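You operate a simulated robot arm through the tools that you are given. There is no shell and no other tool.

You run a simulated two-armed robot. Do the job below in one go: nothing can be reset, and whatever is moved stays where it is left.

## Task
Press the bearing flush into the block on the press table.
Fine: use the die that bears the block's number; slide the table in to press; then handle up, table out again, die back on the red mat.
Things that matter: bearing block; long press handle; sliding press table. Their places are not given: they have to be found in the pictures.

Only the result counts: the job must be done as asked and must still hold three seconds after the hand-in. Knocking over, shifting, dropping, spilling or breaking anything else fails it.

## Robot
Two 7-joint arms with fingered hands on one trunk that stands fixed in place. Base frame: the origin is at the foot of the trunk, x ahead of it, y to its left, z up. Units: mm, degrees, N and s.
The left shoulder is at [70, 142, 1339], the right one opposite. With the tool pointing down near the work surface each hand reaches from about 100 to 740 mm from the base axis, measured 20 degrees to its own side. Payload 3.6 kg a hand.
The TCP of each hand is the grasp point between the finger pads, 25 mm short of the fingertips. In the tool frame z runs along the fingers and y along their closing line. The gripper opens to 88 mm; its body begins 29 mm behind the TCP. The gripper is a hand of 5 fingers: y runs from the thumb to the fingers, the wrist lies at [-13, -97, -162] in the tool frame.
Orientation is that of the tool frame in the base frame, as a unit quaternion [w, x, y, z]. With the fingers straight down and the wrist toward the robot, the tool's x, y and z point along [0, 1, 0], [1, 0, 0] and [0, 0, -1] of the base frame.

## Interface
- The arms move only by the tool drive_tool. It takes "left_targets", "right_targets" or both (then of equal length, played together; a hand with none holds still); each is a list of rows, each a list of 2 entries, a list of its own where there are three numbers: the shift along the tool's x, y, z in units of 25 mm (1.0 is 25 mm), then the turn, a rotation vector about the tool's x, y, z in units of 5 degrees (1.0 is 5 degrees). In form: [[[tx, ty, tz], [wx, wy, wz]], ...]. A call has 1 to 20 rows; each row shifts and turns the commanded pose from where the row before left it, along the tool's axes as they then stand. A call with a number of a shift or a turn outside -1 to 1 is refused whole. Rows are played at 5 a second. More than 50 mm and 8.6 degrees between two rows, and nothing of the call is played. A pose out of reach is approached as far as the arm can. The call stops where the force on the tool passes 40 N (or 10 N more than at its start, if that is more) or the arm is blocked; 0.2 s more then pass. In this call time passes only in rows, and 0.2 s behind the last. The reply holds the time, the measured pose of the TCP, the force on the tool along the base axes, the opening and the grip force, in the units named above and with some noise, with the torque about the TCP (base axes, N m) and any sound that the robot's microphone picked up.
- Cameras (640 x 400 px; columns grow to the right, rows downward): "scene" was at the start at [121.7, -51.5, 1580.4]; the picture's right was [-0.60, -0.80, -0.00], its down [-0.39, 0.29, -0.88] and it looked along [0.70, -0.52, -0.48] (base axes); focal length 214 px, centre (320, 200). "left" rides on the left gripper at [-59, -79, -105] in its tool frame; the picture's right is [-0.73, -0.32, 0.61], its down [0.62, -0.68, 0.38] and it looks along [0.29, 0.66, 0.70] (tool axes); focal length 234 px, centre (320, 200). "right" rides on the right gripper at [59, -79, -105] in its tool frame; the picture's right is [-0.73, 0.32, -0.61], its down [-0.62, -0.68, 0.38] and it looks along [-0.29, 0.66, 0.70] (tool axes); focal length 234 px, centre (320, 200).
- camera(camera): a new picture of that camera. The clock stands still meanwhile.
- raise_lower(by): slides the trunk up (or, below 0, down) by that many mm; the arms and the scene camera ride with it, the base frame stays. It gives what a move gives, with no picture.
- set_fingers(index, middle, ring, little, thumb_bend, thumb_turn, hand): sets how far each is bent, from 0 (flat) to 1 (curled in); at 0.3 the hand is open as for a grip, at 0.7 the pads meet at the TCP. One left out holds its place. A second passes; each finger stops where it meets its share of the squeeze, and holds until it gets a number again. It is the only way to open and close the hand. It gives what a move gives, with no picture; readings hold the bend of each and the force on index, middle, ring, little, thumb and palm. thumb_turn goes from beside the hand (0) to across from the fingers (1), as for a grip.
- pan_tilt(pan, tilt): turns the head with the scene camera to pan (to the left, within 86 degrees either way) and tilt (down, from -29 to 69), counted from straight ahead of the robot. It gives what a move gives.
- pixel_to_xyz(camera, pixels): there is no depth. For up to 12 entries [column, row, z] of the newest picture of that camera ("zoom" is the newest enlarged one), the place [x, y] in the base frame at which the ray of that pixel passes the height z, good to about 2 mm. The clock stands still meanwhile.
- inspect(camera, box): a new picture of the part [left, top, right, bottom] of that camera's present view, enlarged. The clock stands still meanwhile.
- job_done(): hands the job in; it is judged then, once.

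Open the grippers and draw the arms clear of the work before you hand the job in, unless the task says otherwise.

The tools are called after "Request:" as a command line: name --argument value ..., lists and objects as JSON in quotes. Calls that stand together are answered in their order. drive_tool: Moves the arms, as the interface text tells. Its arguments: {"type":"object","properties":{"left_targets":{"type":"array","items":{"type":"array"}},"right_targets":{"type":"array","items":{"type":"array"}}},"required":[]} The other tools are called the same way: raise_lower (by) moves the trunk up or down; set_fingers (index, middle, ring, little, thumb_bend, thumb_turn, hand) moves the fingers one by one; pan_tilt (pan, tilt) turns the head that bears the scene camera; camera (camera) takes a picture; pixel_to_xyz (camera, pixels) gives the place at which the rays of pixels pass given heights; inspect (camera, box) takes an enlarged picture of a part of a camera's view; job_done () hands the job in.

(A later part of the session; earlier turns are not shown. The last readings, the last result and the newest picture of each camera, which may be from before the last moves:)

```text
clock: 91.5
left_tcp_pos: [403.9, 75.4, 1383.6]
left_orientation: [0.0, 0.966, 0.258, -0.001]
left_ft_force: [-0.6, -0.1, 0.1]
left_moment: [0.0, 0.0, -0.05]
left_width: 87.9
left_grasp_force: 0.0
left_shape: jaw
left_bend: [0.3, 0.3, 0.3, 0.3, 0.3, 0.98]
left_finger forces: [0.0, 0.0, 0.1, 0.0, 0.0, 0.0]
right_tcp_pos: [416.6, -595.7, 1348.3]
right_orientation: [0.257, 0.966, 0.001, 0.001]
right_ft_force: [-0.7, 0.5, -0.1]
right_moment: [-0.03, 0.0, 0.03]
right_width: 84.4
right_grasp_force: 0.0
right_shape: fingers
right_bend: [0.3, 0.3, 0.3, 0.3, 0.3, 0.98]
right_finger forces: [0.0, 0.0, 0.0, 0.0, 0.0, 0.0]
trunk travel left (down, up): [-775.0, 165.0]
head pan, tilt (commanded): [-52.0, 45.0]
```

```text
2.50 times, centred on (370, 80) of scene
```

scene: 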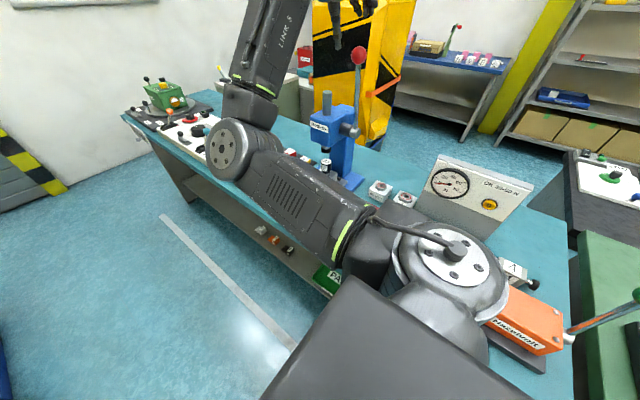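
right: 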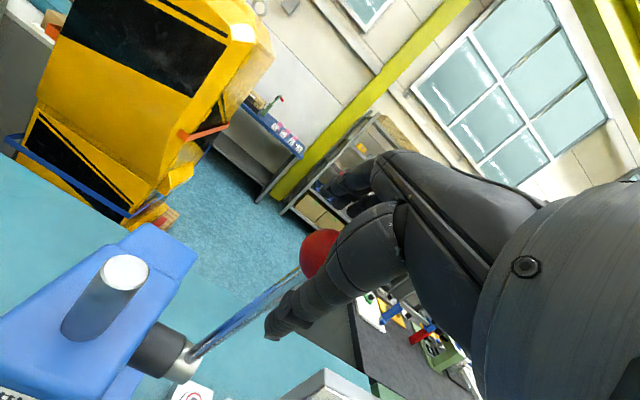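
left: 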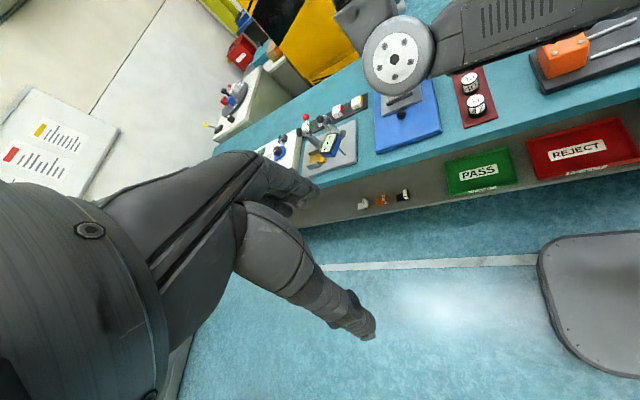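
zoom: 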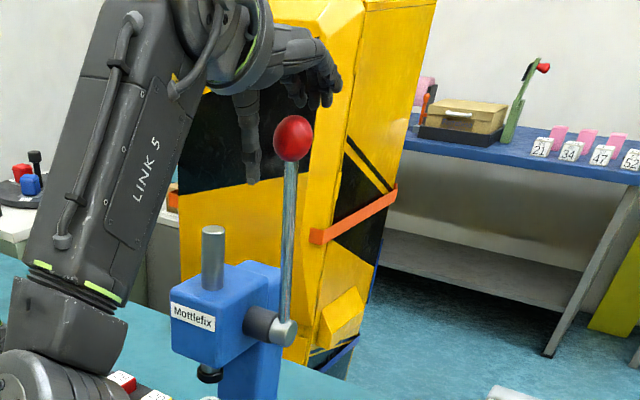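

The fingers are behind and the thumb in front of the ball, no contact. I advance the last ~17 mm and close the hand around the ball.

Request:
drive_tool --right_targets '[[[0, 0, 0.35], [0, 0, 0]], [[0, 0, 0.33], [0, 0, 0]]]'

Request:
set_fingers --hand "right" --index 0.75 --middle 0.75 --ring 0.75 --little 0.75 --thumb_bend 0.75

Request:
camera --camera "right"

Request:
inspect --camera "scene" --box '[290, 0, 450, 160]'

```text
clock: 92.1
left_tcp_pos: [404.5, 73.7, 1384.3]
left_orientation: [0.0, 0.966, 0.258, 0.0]
left_ft_force: [-0.3, -0.3, 0.4]
left_moment: [0.01, 0.01, -0.01]
left_width: 87.6
left_grasp_force: 0.0
left_shape: jaw
left_bend: [0.3, 0.3, 0.3, 0.3, 0.3, 0.98]
left_finger forces: [0.1, 0.1, 0.0, 0.1, 0.0, 0.0]
right_tcp_pos: [417.0, -603.9, 1332.7]
right_orientation: [0.256, 0.967, 0.003, 0.002]
right_ft_force: [-0.7, -0.3, 0.2]
right_moment: [-0.03, 0.0, 0.02]
right_width: 84.2
right_grasp_force: 0.0
right_shape: fingers
right_bend: [0.3, 0.3, 0.3, 0.3, 0.3, 0.98]
right_finger forces: [0.0, 0.0, 0.0, 0.0, 0.0, 0.0]
trunk travel left (down, up): [-775.0, 165.0]
head pan, tilt (commanded): [-52.0, 45.0]
```

```text
clock: 93.1
left_tcp_pos: [405.0, 73.8, 1384.6]
left_orientation: [-0.001, 0.966, 0.259, -0.001]
left_ft_force: [-0.2, 0.2, -0.2]
left_moment: [-0.04, -0.01, 0.01]
left_width: 87.8
left_grasp_force: 0.2
left_shape: jaw
left_bend: [0.3, 0.3, 0.3, 0.3, 0.3, 0.98]
left_finger forces: [0.0, 0.1, 0.0, 0.0, 0.0, 0.0]
right_tcp_pos: [417.2, -606.5, 1330.6]
right_orientation: [0.256, 0.967, 0.002, 0.0]
right_ft_force: [-1.6, -1.3, -10.4]
right_moment: [-0.02, -0.08, 0.11]
right_width: 0.1
right_grasp_force: 15.4
right_shape: fingers
right_bend: [0.75, 0.73, 0.73, 0.74, 0.68, 0.99]
right_finger forces: [0.1, 5.8, 8.3, 3.4, 12.6, 0.0]
trunk travel left (down, up): [-775.0, 165.0]
head pan, tilt (commanded): [-52.0, 45.0]
```

```text
taken
```

right: 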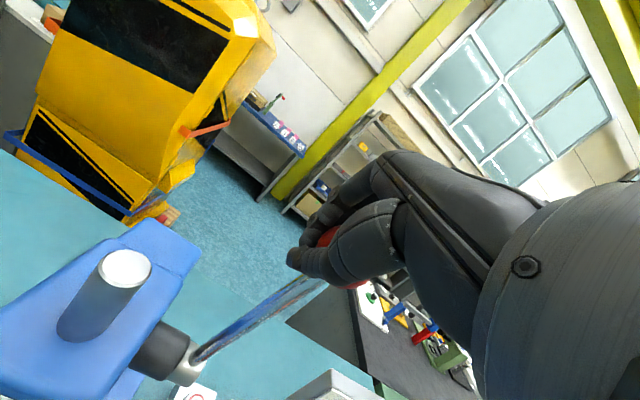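

```text
2.50 times, centred on (370, 80) of scene
```

zoom: 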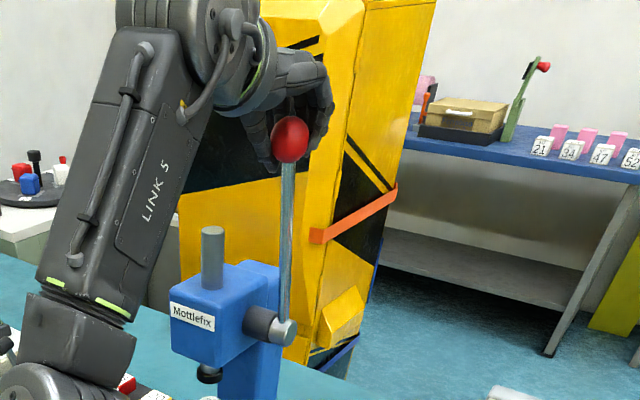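

The hand cages the ball firmly (fingers + thumb ≈15 N). I pull the handle along its arc: 5° per row about the hub at (y −631, z 1123), three rows first.

Request:
drive_tool --right_targets '[[[0, -0.682, -0.26], [-1, 0, 0]], [[0, -0.682, -0.26], [-1, 0, 0]], [[0, -0.682, -0.26], [-1, 0, 0]]]'

Request:
camera --camera "right"

Request:
inspect --camera "scene" --box '[270, 20, 430, 180]'

```text
clock: 93.9
left_tcp_pos: [405.0, 72.6, 1383.5]
left_orientation: [-0.001, 0.966, 0.258, 0.0]
left_ft_force: [0.4, -0.2, 0.3]
left_moment: [0.02, 0.0, 0.0]
left_width: 87.4
left_grasp_force: 0.1
left_shape: jaw
left_bend: [0.3, 0.3, 0.3, 0.3, 0.3, 0.98]
left_finger forces: [0.1, 0.1, 0.0, 0.0, 0.0, 0.1]
right_tcp_pos: [417.1, -554.9, 1316.5]
right_orientation: [0.379, 0.925, 0.001, 0.0]
right_ft_force: [0.2, -3.6, -10.1]
right_moment: [-0.02, -0.06, 0.14]
right_width: 0.0
right_grasp_force: 14.5
right_shape: fingers
right_bend: [0.75, 0.73, 0.73, 0.74, 0.69, 0.99]
right_finger forces: [0.1, 6.0, 7.5, 3.2, 12.2, 0.0]
trunk travel left (down, up): [-775.0, 165.0]
head pan, tilt (commanded): [-52.0, 45.0]
```

```text
taken
```

right: 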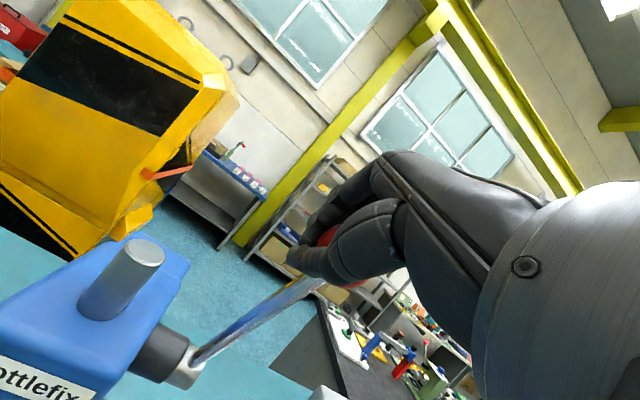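

```text
2.50 times, centred on (350, 100) of scene
```

zoom: 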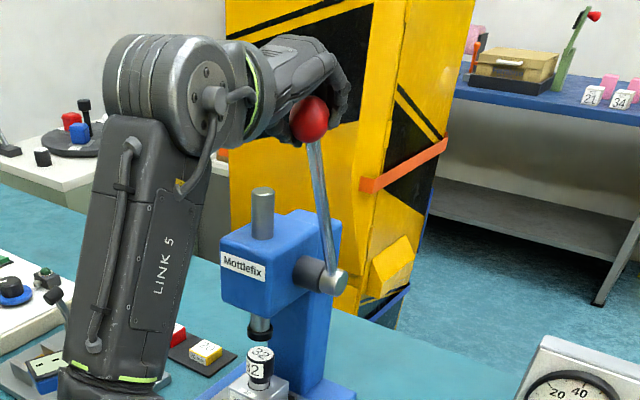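

The handle follows smoothly and the ram is coming down. I continue four more rows (20°).

Request:
drive_tool --right_targets '[[[0, -0.682, -0.26], [-1, 0, 0]], [[0, -0.682, -0.26], [-1, 0, 0]], [[0, -0.682, -0.26], [-1, 0, 0]], [[0, -0.682, -0.26], [-1, 0, 0]]]'

Request:
camera --camera "right"

Request:
camera --camera "scene"

Request:
inspect --camera "scene" --box '[290, 60, 390, 210]'

```text
clock: 94.9
left_tcp_pos: [405.0, 71.0, 1384.3]
left_orientation: [-0.001, 0.966, 0.258, -0.001]
left_ft_force: [0.6, 0.6, 0.2]
left_moment: [-0.01, 0.0, 0.01]
left_width: 87.9
left_grasp_force: 0.0
left_shape: jaw
left_bend: [0.3, 0.3, 0.3, 0.3, 0.3, 0.98]
left_finger forces: [0.1, 0.1, 0.0, 0.0, 0.0, 0.1]
right_tcp_pos: [417.1, -492.8, 1278.0]
right_orientation: [0.535, 0.845, 0.001, 0.001]
right_ft_force: [1.7, -8.1, -9.1]
right_moment: [-0.01, -0.04, 0.21]
right_width: 0.0
right_grasp_force: 15.0
right_shape: fingers
right_bend: [0.75, 0.73, 0.73, 0.74, 0.69, 0.98]
right_finger forces: [0.1, 6.4, 7.8, 3.0, 12.5, 0.1]
trunk travel left (down, up): [-775.0, 165.0]
head pan, tilt (commanded): [-52.0, 45.0]
```

```text
taken
```

right: 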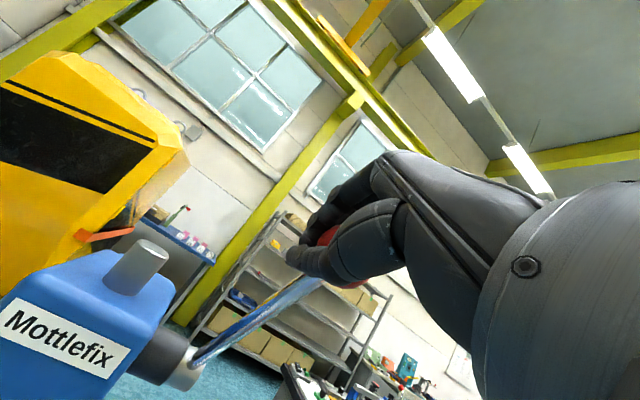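

```text
taken
```

scene: 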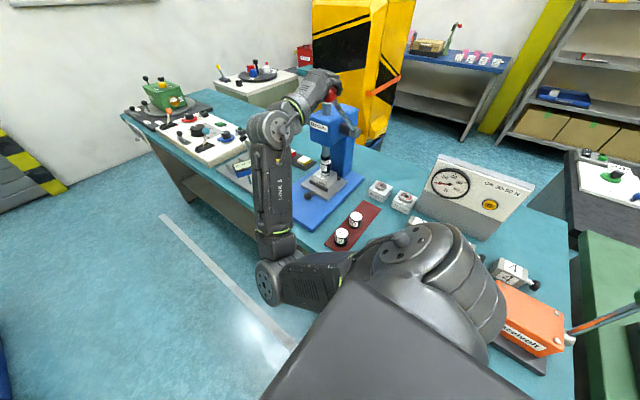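

```text
2.67 times, centred on (340, 135) of scene
```

zoom: 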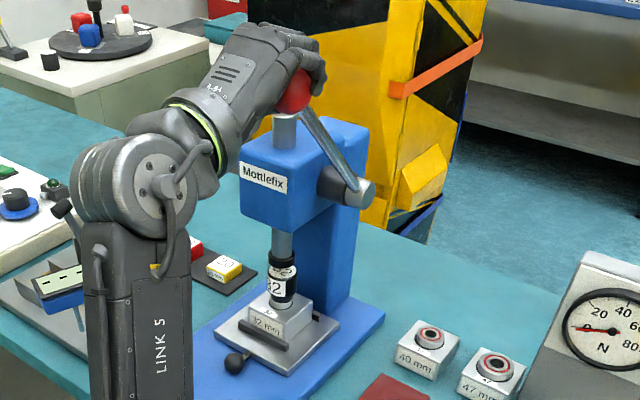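

The ram comes down quickly: its foot is now close to the die top after ~35°. I look closely at the ram foot, die and bearing.

Request:
inspect --camera "scene" --box '[304, 135, 352, 195]'

Request:
inspect --camera "left" --box '[360, 40, 440, 120]'

```text
6.67 times, centred on (328, 165) of scene
```

zoom: 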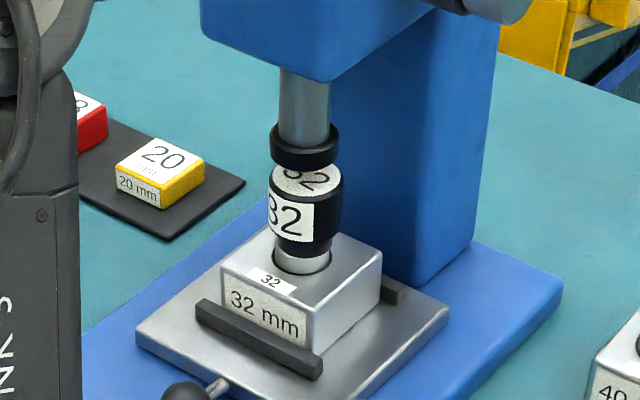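

```text
5.00 times, centred on (400, 80) of left
```

zoom: 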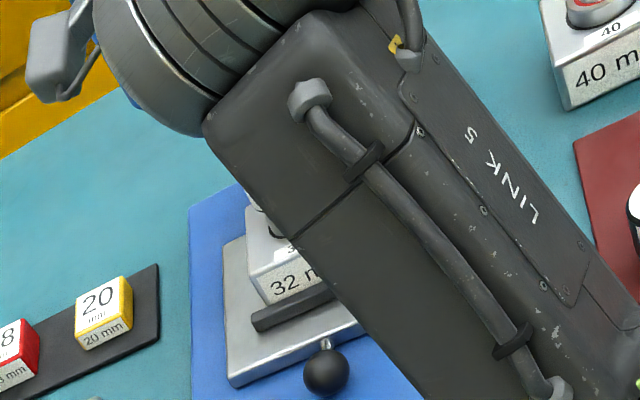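

About 20 mm gap remains between the ram foot and the die. I continue 3 rows (15°) while watching force and reach.

Request:
drive_tool --right_targets '[[[0, -0.682, -0.26], [-1, 0, 0]], [[0, -0.682, -0.26], [-1, 0, 0]], [[0, -0.682, -0.26], [-1, 0, 0]]]'

Request:
inspect --camera "scene" --box '[304, 135, 352, 195]'

Request:
camera --camera "scene"

```text
clock: 95.7
left_tcp_pos: [405.7, 69.3, 1383.0]
left_orientation: [-0.002, 0.966, 0.258, 0.0]
left_ft_force: [0.1, 0.2, 0.5]
left_moment: [0.0, -0.01, -0.06]
left_width: 87.4
left_grasp_force: 0.1
left_shape: jaw
left_bend: [0.3, 0.3, 0.3, 0.3, 0.3, 0.98]
left_finger forces: [0.0, 0.1, 0.0, 0.0, 0.1, 0.0]
right_tcp_pos: [416.8, -457.2, 1237.6]
right_orientation: [0.64, 0.768, 0.0, 0.001]
right_ft_force: [1.3, -12.4, -7.8]
right_moment: [-0.01, -0.04, 0.2]
right_width: 0.0
right_grasp_force: 15.2
right_shape: fingers
right_bend: [0.75, 0.73, 0.73, 0.74, 0.69, 0.98]
right_finger forces: [0.0, 6.7, 8.5, 3.3, 12.0, 0.1]
trunk travel left (down, up): [-775.0, 165.0]
head pan, tilt (commanded): [-52.0, 45.0]
```

```text
6.67 times, centred on (328, 165) of scene
```

zoom: 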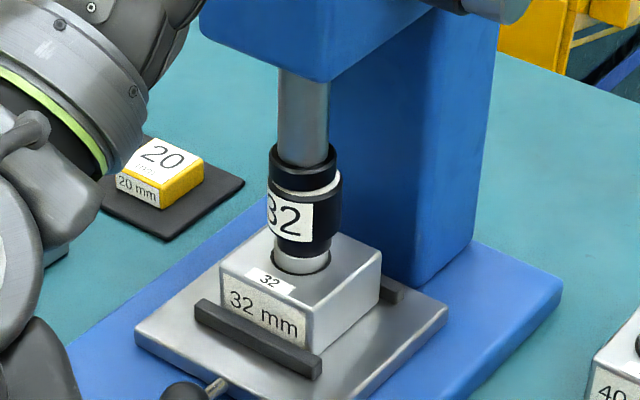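

```text
taken
```

scene: 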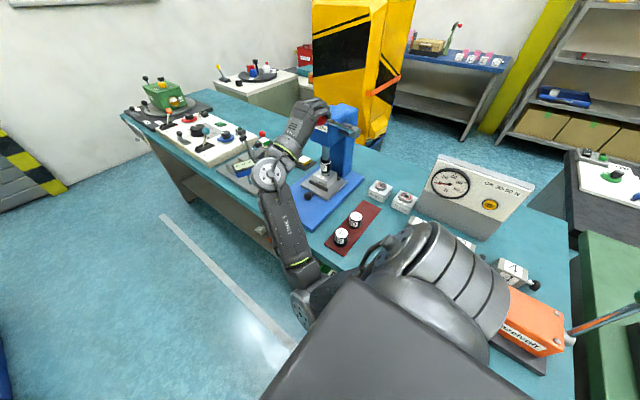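

The foot is just above the die. I continue in 2.5° half-rows, watching force and sound.

Request:
drive_tool --right_targets '[[[0, -0.341, -0.13], [-0.5, 0, 0]], [[0, -0.341, -0.13], [-0.5, 0, 0]]]'

Request:
inspect --camera "scene" --box '[304, 135, 352, 195]'

```text
clock: 96.3
left_tcp_pos: [406.6, 71.5, 1383.7]
left_orientation: [-0.003, 0.966, 0.258, 0.0]
left_ft_force: [0.1, 0.0, 0.2]
left_moment: [0.0, 0.02, 0.02]
left_width: 88.1
left_grasp_force: 0.3
left_shape: jaw
left_bend: [0.3, 0.3, 0.3, 0.3, 0.3, 0.98]
left_finger forces: [0.1, 0.0, 0.0, 0.0, 0.0, 0.1]
right_tcp_pos: [417.3, -447.0, 1222.3]
right_orientation: [0.673, 0.739, 0.002, 0.001]
right_ft_force: [2.7, -14.0, -5.5]
right_moment: [-0.04, -0.01, 0.2]
right_width: 0.0
right_grasp_force: 15.2
right_shape: fingers
right_bend: [0.75, 0.73, 0.72, 0.74, 0.69, 0.98]
right_finger forces: [0.2, 6.6, 7.8, 3.2, 12.6, 0.0]
trunk travel left (down, up): [-775.0, 165.0]
head pan, tilt (commanded): [-52.0, 45.0]
```

```text
6.67 times, centred on (328, 165) of scene
```

zoom: 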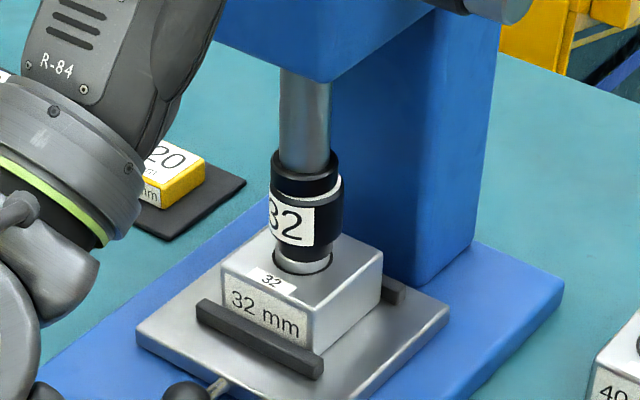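

The foot is at the die top now. I continue two more half-rows.

Request:
drive_tool --right_targets '[[[0, -0.341, -0.13], [-0.5, 0, 0]], [[0, -0.341, -0.13], [-0.5, 0, 0]]]'

Request:
inspect --camera "scene" --box '[304, 135, 352, 195]'

```text
clock: 96.9
left_tcp_pos: [405.8, 70.8, 1383.9]
left_orientation: [-0.002, 0.966, 0.258, 0.0]
left_ft_force: [0.1, 0.4, -0.4]
left_moment: [0.01, 0.01, -0.02]
left_width: 87.8
left_grasp_force: 0.1
left_shape: jaw
left_bend: [0.3, 0.3, 0.3, 0.3, 0.3, 0.98]
left_finger forces: [0.0, 0.0, 0.1, 0.1, 0.0, 0.0]
right_tcp_pos: [417.5, -441.0, 1205.9]
right_orientation: [0.705, 0.709, 0.001, 0.001]
right_ft_force: [3.2, -12.3, -3.4]
right_moment: [-0.02, 0.03, 0.19]
right_width: 0.0
right_grasp_force: 15.5
right_shape: fingers
right_bend: [0.75, 0.73, 0.72, 0.74, 0.69, 0.98]
right_finger forces: [0.3, 6.5, 7.5, 3.1, 12.4, 0.0]
trunk travel left (down, up): [-775.0, 165.0]
head pan, tilt (commanded): [-52.0, 45.0]
```

```text
6.67 times, centred on (328, 165) of scene
```

zoom: 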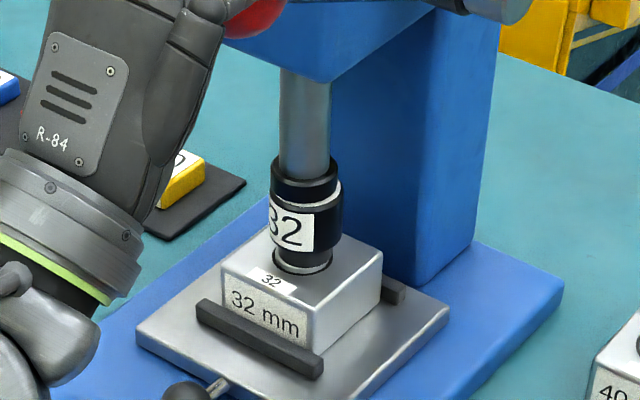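

The die and bearing are moving down into the block. I continue two more half-rows.

Request:
drive_tool --right_targets '[[[0, -0.341, -0.13], [-0.5, 0, 0]], [[0, -0.341, -0.13], [-0.5, 0, 0]]]'

Request:
inspect --camera "scene" --box '[304, 135, 352, 195]'

```text
clock: 97.5
left_tcp_pos: [406.3, 71.6, 1382.5]
left_orientation: [-0.001, 0.966, 0.258, 0.0]
left_ft_force: [-0.4, -0.2, -0.7]
left_moment: [-0.02, 0.04, 0.01]
left_width: 87.8
left_grasp_force: 0.0
left_shape: jaw
left_bend: [0.3, 0.3, 0.3, 0.3, 0.3, 0.98]
left_finger forces: [0.1, 0.0, 0.1, 0.0, 0.0, 0.0]
right_tcp_pos: [416.6, -432.8, 1189.3]
right_orientation: [0.735, 0.678, 0.002, 0.001]
right_ft_force: [4.9, -13.8, -0.8]
right_moment: [-0.03, 0.03, 0.23]
right_width: 0.0
right_grasp_force: 15.3
right_shape: fingers
right_bend: [0.75, 0.73, 0.72, 0.74, 0.69, 0.98]
right_finger forces: [0.4, 7.0, 7.8, 3.1, 12.2, 0.0]
trunk travel left (down, up): [-775.0, 165.0]
head pan, tilt (commanded): [-52.0, 45.0]
```

```text
6.67 times, centred on (328, 165) of scene
```

zoom: 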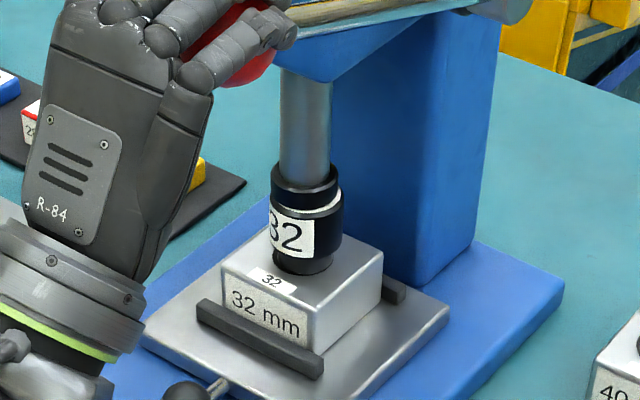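

The bearing now looks nearly flush. I continue with single half-rows and look for a rise in force.

Request:
drive_tool --right_targets '[[[0, -0.341, -0.13], [-0.5, 0, 0]]]'

Request:
inspect --camera "scene" --box '[308, 155, 348, 195]'

```text
clock: 97.9
left_tcp_pos: [405.3, 69.0, 1384.0]
left_orientation: [-0.003, 0.966, 0.258, 0.0]
left_ft_force: [-0.2, 0.9, -0.4]
left_moment: [0.01, 0.0, 0.0]
left_width: 87.8
left_grasp_force: 0.0
left_shape: jaw
left_bend: [0.3, 0.3, 0.3, 0.3, 0.3, 0.98]
left_finger forces: [0.0, 0.0, 0.1, 0.0, 0.1, 0.0]
right_tcp_pos: [415.1, -431.8, 1180.9]
right_orientation: [0.75, 0.661, 0.001, 0.003]
right_ft_force: [11.7, -24.3, 18.9]
right_moment: [-0.07, 0.31, 0.31]
right_width: 0.3
right_grasp_force: 18.7
right_shape: fingers
right_bend: [0.75, 0.65, 0.72, 0.74, 0.7, 0.98]
right_finger forces: [3.8, 12.1, 10.4, 2.6, 7.4, 0.0]
trunk travel left (down, up): [-775.0, 165.0]
head pan, tilt (commanded): [-52.0, 45.0]
```

```text
10.00 times, centred on (328, 175) of scene
```

zoom: 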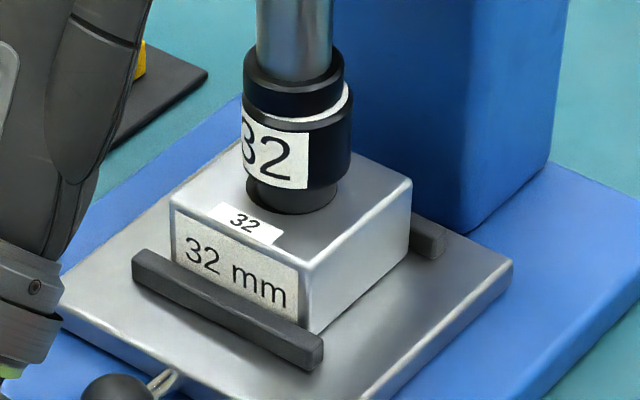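

Force jumped from ~14 to ~33 N: the bearing has reached its seat, with the stub at the block's top face. I push a little further to make sure it's fully home.

Request:
drive_tool --right_targets '[[[0, -0.12, -0.05], [-0.2, 0, 0]]]'

Request:
inspect --camera "scene" --box '[308, 155, 348, 195]'

```text
clock: 98.3
left_tcp_pos: [404.5, 70.9, 1384.1]
left_orientation: [-0.002, 0.966, 0.258, 0.001]
left_ft_force: [0.3, -1.0, 0.2]
left_moment: [-0.01, -0.01, -0.03]
left_width: 87.8
left_grasp_force: 0.0
left_shape: jaw
left_bend: [0.3, 0.3, 0.3, 0.3, 0.3, 0.98]
left_finger forces: [0.1, 0.1, 0.0, 0.0, 0.0, 0.0]
right_tcp_pos: [414.9, -430.6, 1177.9]
right_orientation: [0.756, 0.655, 0.001, 0.002]
right_ft_force: [11.7, -25.1, 26.0]
right_moment: [0.05, 0.43, 0.38]
right_width: 0.0
right_grasp_force: 19.8
right_shape: fingers
right_bend: [0.74, 0.63, 0.71, 0.74, 0.71, 0.99]
right_finger forces: [6.5, 15.4, 10.8, 2.3, 4.9, 0.0]
trunk travel left (down, up): [-775.0, 165.0]
head pan, tilt (commanded): [-52.0, 45.0]
```

```text
10.00 times, centred on (328, 175) of scene
```

zoom: 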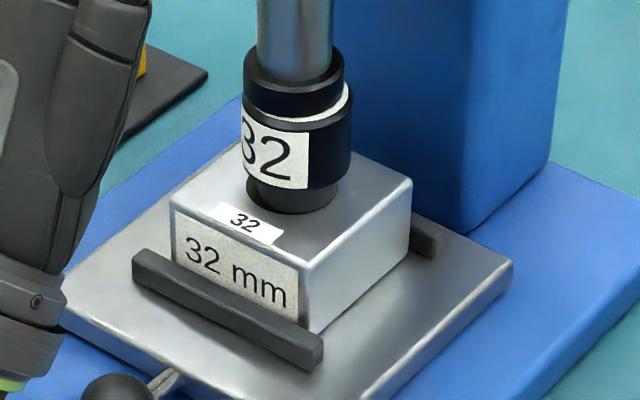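

No further movement at ~38 N, so the bearing is home. Now I return the handle up along the same arc (reverse rows), starting with 3 rows and checking that the die stays on the block.

Request:
drive_tool --right_targets '[[[0, 0.33, 0.16], [0.5, 0, 0]], [[0, 0.657, 0.318], [1, 0, 0]], [[0, 0.657, 0.318], [1, 0, 0]]]'

Request:
inspect --camera "scene" --box '[304, 135, 352, 195]'

```text
clock: 99.1
left_tcp_pos: [405.9, 73.1, 1383.8]
left_orientation: [-0.002, 0.966, 0.258, -0.001]
left_ft_force: [-0.3, -0.2, 0.4]
left_moment: [-0.03, -0.02, 0.02]
left_width: 87.7
left_grasp_force: 0.0
left_shape: jaw
left_bend: [0.3, 0.3, 0.3, 0.3, 0.3, 0.98]
left_finger forces: [0.0, 0.1, 0.0, 0.0, 0.0, 0.0]
right_tcp_pos: [416.5, -446.6, 1219.5]
right_orientation: [0.679, 0.734, 0.002, 0.001]
right_ft_force: [1.2, -6.6, -10.2]
right_moment: [0.04, -0.09, 0.1]
right_width: 0.1
right_grasp_force: 15.9
right_shape: fingers
right_bend: [0.75, 0.73, 0.73, 0.75, 0.7, 0.98]
right_finger forces: [0.1, 6.1, 8.0, 2.8, 13.7, 0.1]
trunk travel left (down, up): [-775.0, 165.0]
head pan, tilt (commanded): [-52.0, 45.0]
```

```text
6.67 times, centred on (328, 165) of scene
```

zoom: 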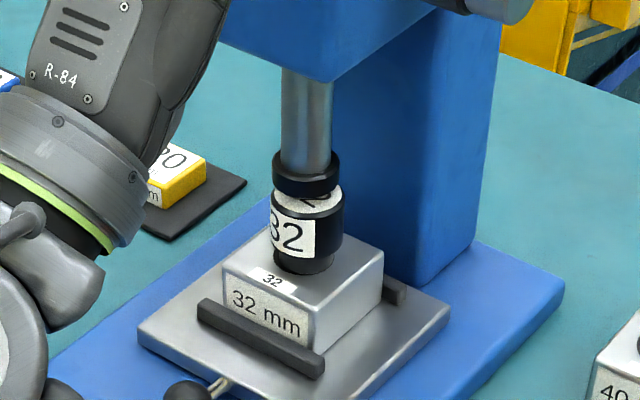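

The ram lifts off and the die stays seated low on the block. I continue raising the handle 8 rows (40°).

Request:
drive_tool --right_targets '[[[0, 0.657, 0.318], [1, 0, 0]], [[0, 0.657, 0.318], [1, 0, 0]], [[0, 0.657, 0.318], [1, 0, 0]], [[0, 0.657, 0.318], [1, 0, 0]], [[0, 0.657, 0.318], [1, 0, 0]], [[0, 0.657, 0.318], [1, 0, 0]], [[0, 0.657, 0.318], [1, 0, 0]], [[0, 0.657, 0.318], [1, 0, 0]]]'

Request:
camera --camera "scene"

Request:
inspect --camera "scene" --box '[304, 120, 352, 195]'

```text
clock: 100.9
left_tcp_pos: [405.5, 73.1, 1384.6]
left_orientation: [-0.001, 0.966, 0.259, -0.001]
left_ft_force: [1.1, 0.1, -0.2]
left_moment: [0.05, 0.01, 0.0]
left_width: 87.4
left_grasp_force: 0.0
left_shape: jaw
left_bend: [0.3, 0.3, 0.3, 0.3, 0.3, 0.98]
left_finger forces: [0.1, 0.0, 0.1, 0.0, 0.0, 0.1]
right_tcp_pos: [417.8, -549.9, 1315.6]
right_orientation: [0.387, 0.922, 0.002, 0.001]
right_ft_force: [-2.4, -0.2, -9.5]
right_moment: [-0.04, -0.1, 0.02]
right_width: 0.1
right_grasp_force: 14.4
right_shape: fingers
right_bend: [0.75, 0.73, 0.73, 0.75, 0.69, 0.98]
right_finger forces: [0.0, 5.3, 7.7, 3.2, 12.2, 0.0]
trunk travel left (down, up): [-775.0, 165.0]
head pan, tilt (commanded): [-52.0, 45.0]
```

```text
taken
```

scene: 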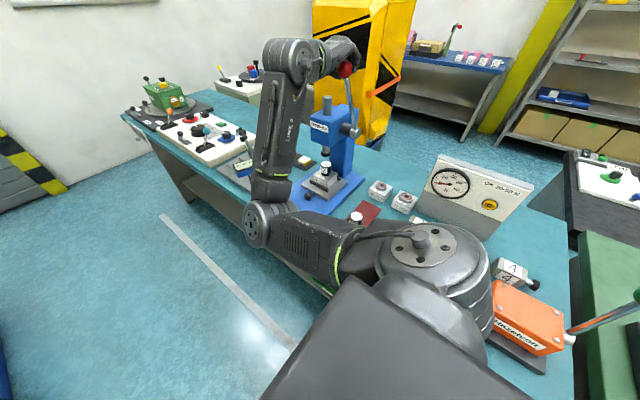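

```text
5.33 times, centred on (328, 158) of scene
```

zoom: 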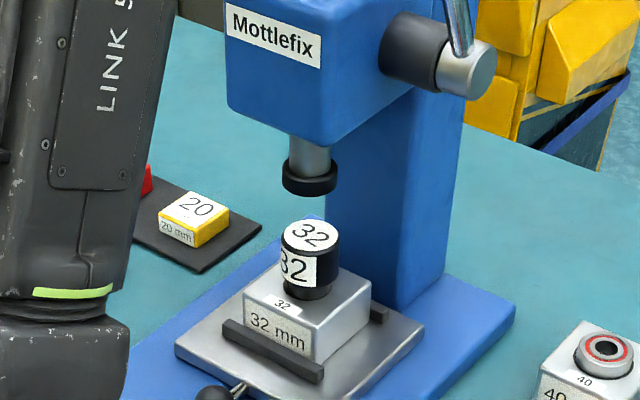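

The ram rises with the handle (now ~23°). I raise it the last ~16°.

Request:
drive_tool --right_targets '[[[0, 0.657, 0.318], [1, 0, 0]], [[0, 0.657, 0.318], [1, 0, 0]], [[0, 0.657, 0.318], [1, 0, 0]], [[0, 0.13, 0.06], [0.2, 0, 0]]]'

Request:
inspect --camera "scene" --box '[280, 40, 400, 200]'

```text
clock: 101.9
left_tcp_pos: [405.1, 74.4, 1383.5]
left_orientation: [0.0, 0.966, 0.259, -0.001]
left_ft_force: [0.3, -0.2, 0.0]
left_moment: [0.04, 0.01, -0.01]
left_width: 87.9
left_grasp_force: 0.0
left_shape: jaw
left_bend: [0.3, 0.3, 0.3, 0.3, 0.3, 0.98]
left_finger forces: [0.1, 0.0, 0.0, 0.0, 0.0, 0.0]
right_tcp_pos: [417.8, -607.8, 1331.5]
right_orientation: [0.256, 0.967, 0.002, 0.001]
right_ft_force: [0.1, 1.7, -10.0]
right_moment: [-0.02, -0.14, -0.02]
right_width: 0.2
right_grasp_force: 14.3
right_shape: fingers
right_bend: [0.75, 0.73, 0.73, 0.75, 0.69, 0.98]
right_finger forces: [0.1, 5.4, 7.6, 3.1, 12.7, 0.0]
trunk travel left (down, up): [-775.0, 165.0]
head pan, tilt (commanded): [-52.0, 45.0]
```

```text
2.50 times, centred on (340, 120) of scene
```

zoom: 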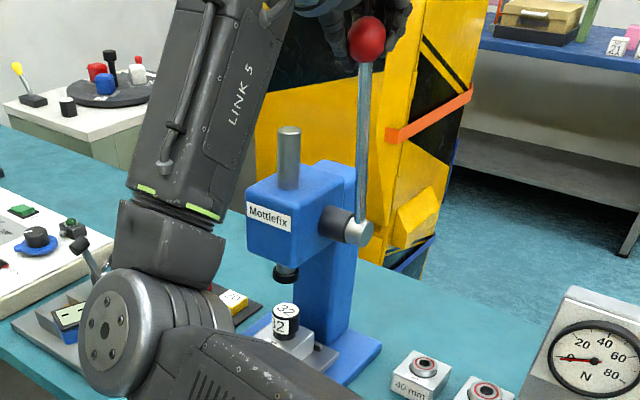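

The handle is back at its starting pose. I nudge it 1° more against its upper stop, then open the hand.

Request:
drive_tool --right_targets '[[[0, 0.12, 0.05], [0.15, 0, 0]]]'

Request:
set_fingers --hand "right" --index 0.3 --middle 0.3 --ring 0.3 --little 0.3 --thumb_bend 0.3

Request:
inspect --camera "scene" --box '[280, 40, 400, 200]'

Request:
camera --camera "right"

```text
clock: 102.3
left_tcp_pos: [405.1, 74.2, 1383.2]
left_orientation: [-0.001, 0.966, 0.258, 0.0]
left_ft_force: [-0.7, -0.9, 0.1]
left_moment: [-0.01, 0.02, 0.03]
left_width: 87.7
left_grasp_force: 0.0
left_shape: jaw
left_bend: [0.3, 0.3, 0.3, 0.3, 0.3, 0.98]
left_finger forces: [0.0, 0.0, 0.0, 0.1, 0.1, 0.0]
right_tcp_pos: [417.4, -611.9, 1332.2]
right_orientation: [0.249, 0.968, 0.002, 0.0]
right_ft_force: [-1.1, 4.7, -12.6]
right_moment: [-0.03, -0.15, -0.03]
right_width: 0.1
right_grasp_force: 14.2
right_shape: fingers
right_bend: [0.75, 0.73, 0.73, 0.75, 0.69, 0.98]
right_finger forces: [0.0, 5.1, 7.7, 3.0, 13.1, 0.0]
trunk travel left (down, up): [-775.0, 165.0]
head pan, tilt (commanded): [-52.0, 45.0]
```

```text
clock: 103.3
left_tcp_pos: [402.4, 75.6, 1384.6]
left_orientation: [0.0, 0.966, 0.258, 0.0]
left_ft_force: [-0.4, -0.3, -0.2]
left_moment: [0.01, 0.01, 0.01]
left_width: 87.5
left_grasp_force: 0.1
left_shape: jaw
left_bend: [0.3, 0.3, 0.3, 0.3, 0.3, 0.98]
left_finger forces: [0.0, 0.0, 0.0, 0.0, 0.0, 0.0]
right_tcp_pos: [415.6, -609.1, 1334.1]
right_orientation: [0.251, 0.968, 0.002, 0.001]
right_ft_force: [0.0, 0.5, -0.3]
right_moment: [0.02, -0.01, 0.01]
right_width: 84.4
right_grasp_force: 0.0
right_shape: fingers
right_bend: [0.3, 0.3, 0.3, 0.3, 0.3, 0.98]
right_finger forces: [0.1, 0.0, 0.1, 0.1, 0.0, 0.0]
trunk travel left (down, up): [-775.0, 165.0]
head pan, tilt (commanded): [-52.0, 45.0]
```

```text
2.50 times, centred on (340, 120) of scene
```

zoom: 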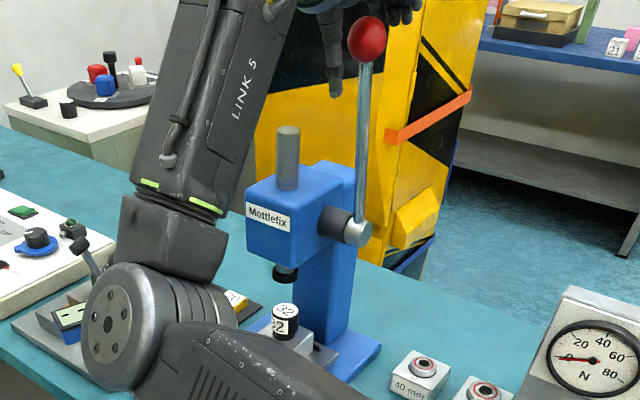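

```text
taken
```

right: 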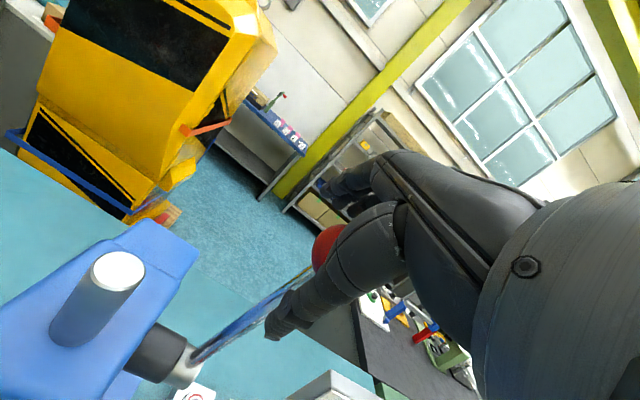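

The handle stays up by itself and the ram is fully raised. I withdraw the open hand from the ball along its axis, then move forward-down toward (450,−440,1230).

Request:
drive_tool --right_targets '[[[0, 0, -0.5], [0, 0, 0]], [[0, 0, -0.9], [0, 0, 0]], [[0, 0, -0.9], [0, 0, 0]], [[0, 0, -0.9], [0, 0, 0]], [[0, -0.8, -0.5], [0, 0, 0]], [[0.1, -0.8, -0.4], [0, 0, 0]], [[0.2, -0.8, -0.3], [0, 0, 0]], [[0.3, -0.8, 0], [-1, 0, 0]], [[0.3, -0.8, 0.2], [-1, 0, 0]], [[0.3, -0.8, 0.4], [-1, 0, 0]]]'

Request:
camera --camera "scene"

Request:
camera --camera "left"

Request:
camera --camera "right"

```text
clock: 105.5
left_tcp_pos: [404.4, 74.7, 1384.2]
left_orientation: [0.0, 0.966, 0.258, 0.0]
left_ft_force: [-0.1, 0.9, -0.1]
left_moment: [0.01, -0.03, 0.04]
left_width: 87.5
left_grasp_force: 0.1
left_shape: jaw
left_bend: [0.3, 0.3, 0.3, 0.3, 0.3, 0.98]
left_finger forces: [0.0, 0.0, 0.0, 0.0, 0.1, 0.1]
right_tcp_pos: [446.0, -461.4, 1354.9]
right_orientation: [0.375, 0.927, 0.001, 0.001]
right_ft_force: [1.0, 0.0, 0.6]
right_moment: [-0.01, -0.02, -0.01]
right_width: 84.4
right_grasp_force: 0.0
right_shape: fingers
right_bend: [0.3, 0.3, 0.3, 0.3, 0.3, 0.98]
right_finger forces: [0.0, 0.1, 0.0, 0.0, 0.0, 0.1]
trunk travel left (down, up): [-775.0, 165.0]
head pan, tilt (commanded): [-52.0, 45.0]
```

```text
taken
```

scene: 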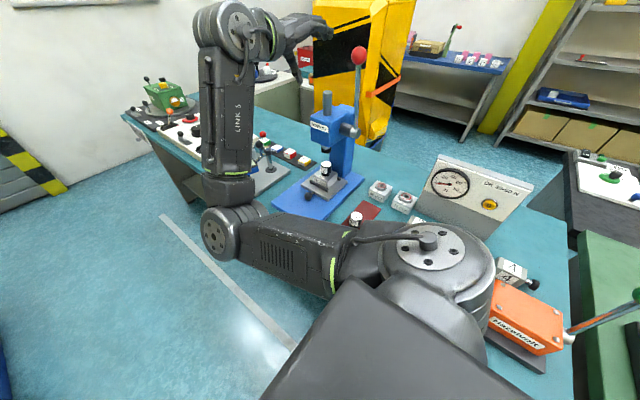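

```text
taken
```

left: 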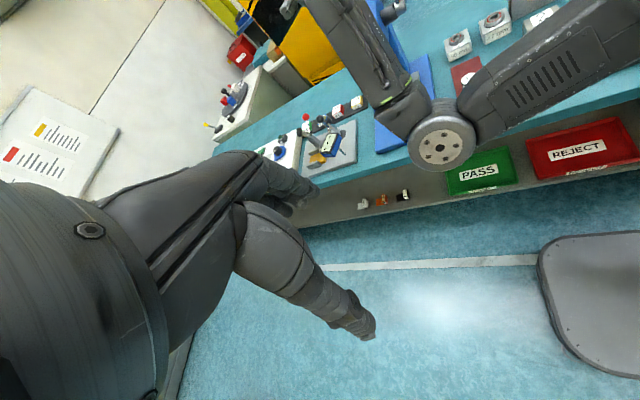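

```text
taken
```

right: 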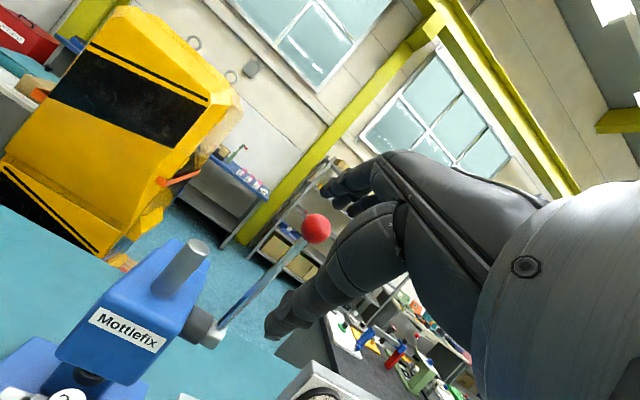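

The hand is clear with the handle standing up behind it. I lower it about 155 mm in front of the press, keeping the orientation.

Request:
drive_tool --right_targets '[[[0.2, -0.72, 0.74], [0, 0, 0]], [[0.2, -0.72, 0.74], [0, 0, 0]], [[0.2, -0.72, 0.74], [0, 0, 0]], [[0.2, -0.72, 0.74], [0, 0, 0]], [[0.2, -0.72, 0.74], [0, 0, 0]], [[0.2, -0.72, 0.74], [0, 0, 0]]]'

Request:
camera --camera "scene"

Request:
camera --camera "left"

```text
clock: 106.9
left_tcp_pos: [405.3, 75.2, 1384.0]
left_orientation: [0.0, 0.966, 0.258, 0.001]
left_ft_force: [0.3, -0.6, -0.3]
left_moment: [0.0, 0.02, -0.01]
left_width: 87.7
left_grasp_force: 0.0
left_shape: jaw
left_bend: [0.3, 0.3, 0.3, 0.3, 0.3, 0.98]
left_finger forces: [0.0, 0.0, 0.1, 0.0, 0.0, 0.0]
right_tcp_pos: [475.6, -461.2, 1198.9]
right_orientation: [0.374, 0.927, 0.002, 0.002]
right_ft_force: [0.7, 0.0, -0.6]
right_moment: [0.0, -0.02, 0.0]
right_width: 84.4
right_grasp_force: 0.0
right_shape: fingers
right_bend: [0.3, 0.3, 0.3, 0.3, 0.3, 0.98]
right_finger forces: [0.0, 0.0, 0.0, 0.1, 0.1, 0.0]
trunk travel left (down, up): [-775.0, 165.0]
head pan, tilt (commanded): [-52.0, 45.0]
```

```text
taken
```

scene: 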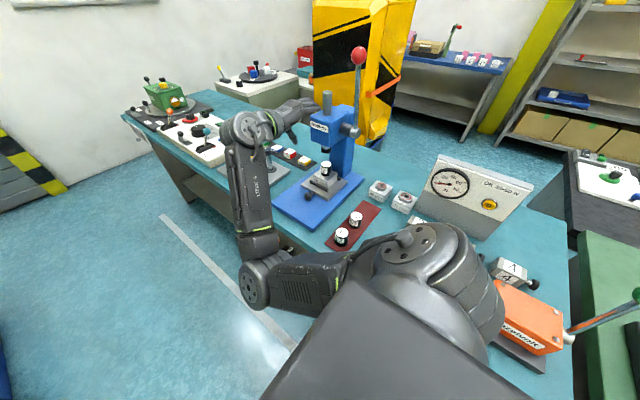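

```text
taken
```

left: 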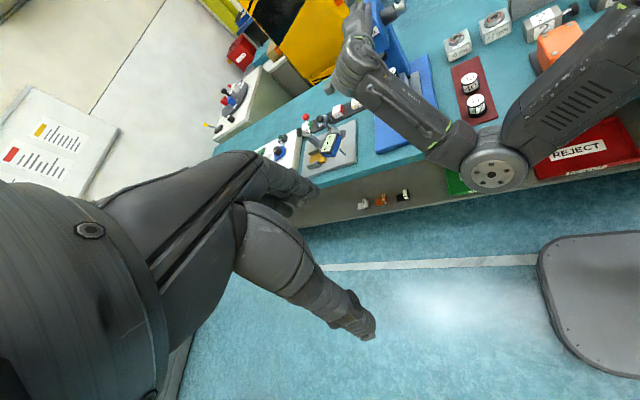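

Next I roll the hand −90° about its own axis (so thumb and index oppose along x), half now.

Request:
drive_tool --right_targets '[[[0, 0, 0], [0, 0, -1]], [[0, 0, 0], [0, 0, -1]], [[0, 0, 0], [0, 0, -1]], [[0, 0, 0], [0, 0, -1]], [[0, 0, 0], [0, 0, -1]], [[0, 0, 0], [0, 0, -1]], [[0, 0, 0], [0, 0, -1]], [[0, 0, 0], [0, 0, -1]], [[0, 0, 0], [0, 0, -1]]]'

Request:
camera --camera "scene"

Request:
camera --camera "left"

```text
clock: 108.9
left_tcp_pos: [404.2, 75.5, 1383.9]
left_orientation: [0.0, 0.966, 0.258, 0.001]
left_ft_force: [0.1, 0.4, 0.5]
left_moment: [-0.03, -0.01, 0.01]
left_width: 87.4
left_grasp_force: 0.1
left_shape: jaw
left_bend: [0.3, 0.3, 0.3, 0.3, 0.3, 0.98]
left_finger forces: [0.0, 0.1, 0.0, 0.1, 0.1, 0.0]
right_tcp_pos: [475.2, -463.1, 1198.9]
right_orientation: [0.347, 0.856, 0.356, -0.142]
right_ft_force: [-0.5, 0.6, -0.6]
right_moment: [0.0, 0.01, 0.01]
right_width: 84.4
right_grasp_force: 0.1
right_shape: fingers
right_bend: [0.3, 0.3, 0.3, 0.3, 0.3, 0.98]
right_finger forces: [0.0, 0.0, 0.0, 0.0, 0.0, 0.1]
trunk travel left (down, up): [-775.0, 165.0]
head pan, tilt (commanded): [-52.0, 45.0]
```

```text
taken
```

scene: 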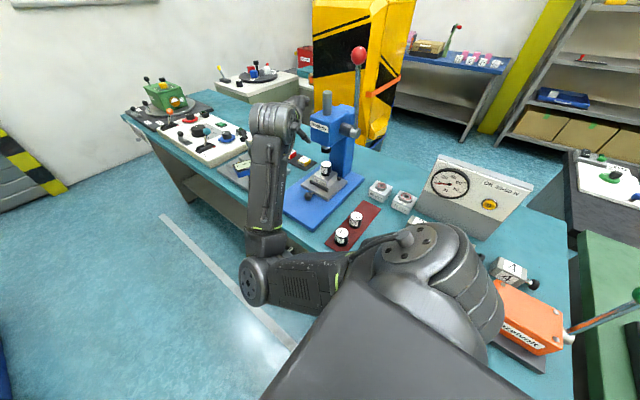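

```text
taken
```

left: 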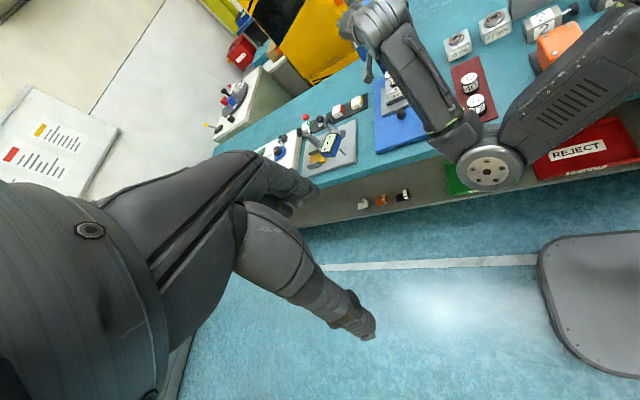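

Posture is stable. I complete the roll.

Request:
drive_tool --right_targets '[[[0, 0, 0], [0, 0, -1]], [[0, 0, 0], [0, 0, -1]], [[0, 0, 0], [0, 0, -1]], [[0, 0, 0], [0, 0, -1]], [[0, 0, 0], [0, 0, -1]], [[0, 0, 0], [0, 0, -1]], [[0, 0, 0], [0, 0, -1]], [[0, 0, 0], [0, 0, -1]], [[0, 0, 0], [0, 0, -1]]]'

Request:
camera --camera "scene"

Request:
camera --camera "left"

Request:
camera --camera "right"

```text
clock: 110.9
left_tcp_pos: [404.4, 76.5, 1383.8]
left_orientation: [0.0, 0.966, 0.258, 0.0]
left_ft_force: [-0.7, -1.0, 0.2]
left_moment: [0.01, 0.06, 0.01]
left_width: 87.9
left_grasp_force: 0.0
left_shape: jaw
left_bend: [0.3, 0.3, 0.3, 0.3, 0.3, 0.98]
left_finger forces: [0.0, 0.1, 0.1, 0.1, 0.0, 0.0]
right_tcp_pos: [476.8, -461.0, 1198.6]
right_orientation: [0.266, 0.654, 0.658, -0.264]
right_ft_force: [0.2, 1.0, 0.0]
right_moment: [-0.02, 0.02, -0.02]
right_width: 84.5
right_grasp_force: 0.0
right_shape: fingers
right_bend: [0.3, 0.3, 0.3, 0.3, 0.3, 0.98]
right_finger forces: [0.1, 0.1, 0.1, 0.0, 0.1, 0.0]
trunk travel left (down, up): [-775.0, 165.0]
head pan, tilt (commanded): [-52.0, 45.0]
```

```text
taken
```

scene: 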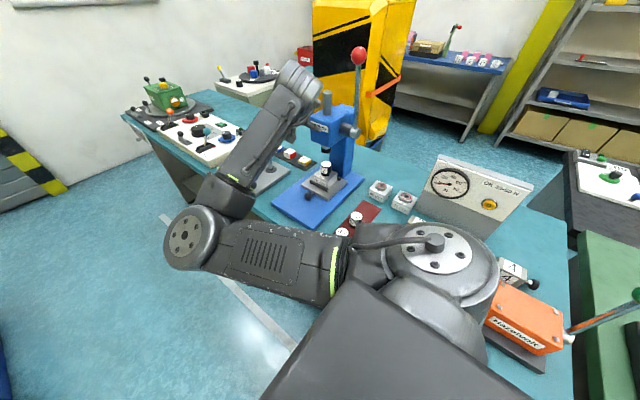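

```text
taken
```

left: 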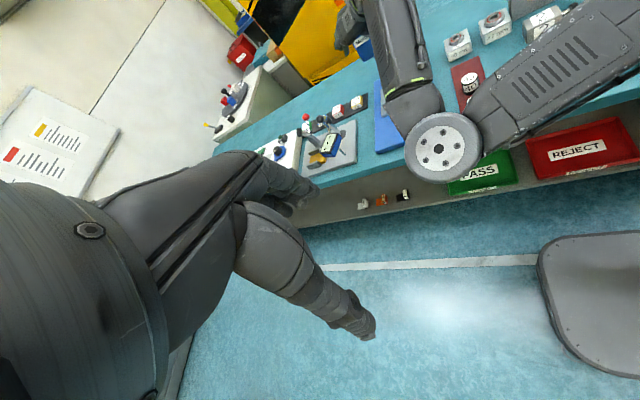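

```text
taken
```

right: 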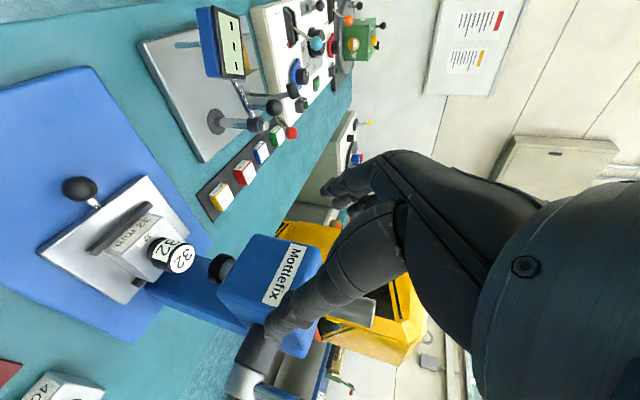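

Now the pinch axis is along x again with a 45° approach. I curl middle, ring and little, then lower the hand in front of the knob in two stages.

Request:
set_fingers --hand "right" --middle 1.0 --ring 1.0 --little 1.0

Request:
drive_tool --right_targets '[[[0.8, 0.08, 0.1], [0, 0, 0]], [[0.86, 0.08, 0.5], [0, 0, 0]], [[0.86, 0.08, 0.6], [0, 0, 0]], [[0.86, 0.08, 0.63], [0, 0, 0]], [[0.86, 0.08, 0.63], [0, 0, 0]]]'

Request:
camera --camera "scene"

Request:
camera --camera "left"

```text
clock: 111.9
left_tcp_pos: [404.2, 74.7, 1383.8]
left_orientation: [0.0, 0.966, 0.258, 0.0]
left_ft_force: [0.1, -0.1, -0.2]
left_moment: [0.01, 0.0, -0.02]
left_width: 87.8
left_grasp_force: 0.1
left_shape: jaw
left_bend: [0.3, 0.3, 0.3, 0.3, 0.3, 0.98]
left_finger forces: [0.0, 0.0, 0.0, 0.0, 0.0, 0.0]
right_tcp_pos: [476.3, -460.9, 1199.3]
right_orientation: [0.266, 0.655, 0.656, -0.264]
right_ft_force: [0.7, 0.4, 0.5]
right_moment: [0.0, 0.01, -0.01]
right_width: 84.6
right_grasp_force: 0.0
right_shape: fingers
right_bend: [0.3, 1.0, 1.0, 1.0, 0.3, 0.98]
right_finger forces: [0.0, 0.1, 0.0, 0.0, 0.0, 0.1]
trunk travel left (down, up): [-775.0, 165.0]
head pan, tilt (commanded): [-52.0, 45.0]
```

```text
clock: 113.1
left_tcp_pos: [403.5, 74.9, 1384.1]
left_orientation: [0.0, 0.966, 0.257, 0.0]
left_ft_force: [-0.2, -0.6, -0.4]
left_moment: [0.01, -0.01, 0.0]
left_width: 87.7
left_grasp_force: 0.1
left_shape: jaw
left_bend: [0.3, 0.3, 0.3, 0.3, 0.3, 0.98]
left_finger forces: [0.1, 0.0, 0.1, 0.0, 0.0, 0.0]
right_tcp_pos: [490.3, -439.7, 1086.5]
right_orientation: [0.272, 0.659, 0.65, -0.264]
right_ft_force: [0.6, -0.3, -0.1]
right_moment: [0.01, 0.01, 0.0]
right_width: 84.2
right_grasp_force: 0.2
right_shape: fingers
right_bend: [0.3, 1.0, 1.0, 1.0, 0.3, 0.98]
right_finger forces: [0.0, 0.0, 0.1, 0.0, 0.1, 0.0]
right hand out of reach, approached as far as the arm can: row 1
trunk travel left (down, up): [-775.0, 165.0]
head pan, tilt (commanded): [-52.0, 45.0]
```

```text
taken
```

scene: 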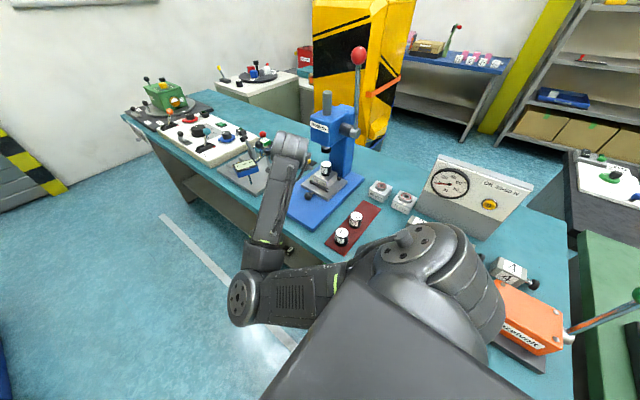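

```text
taken
```

left: 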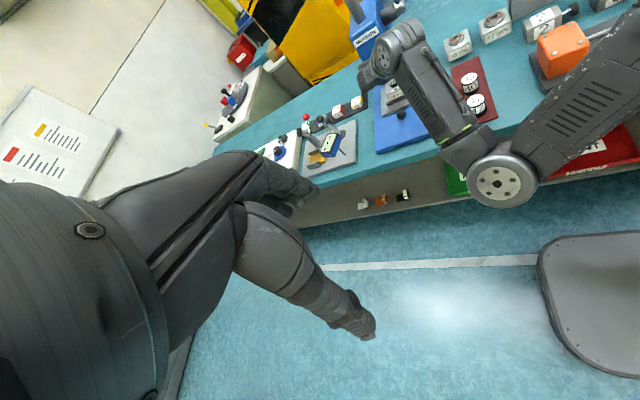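

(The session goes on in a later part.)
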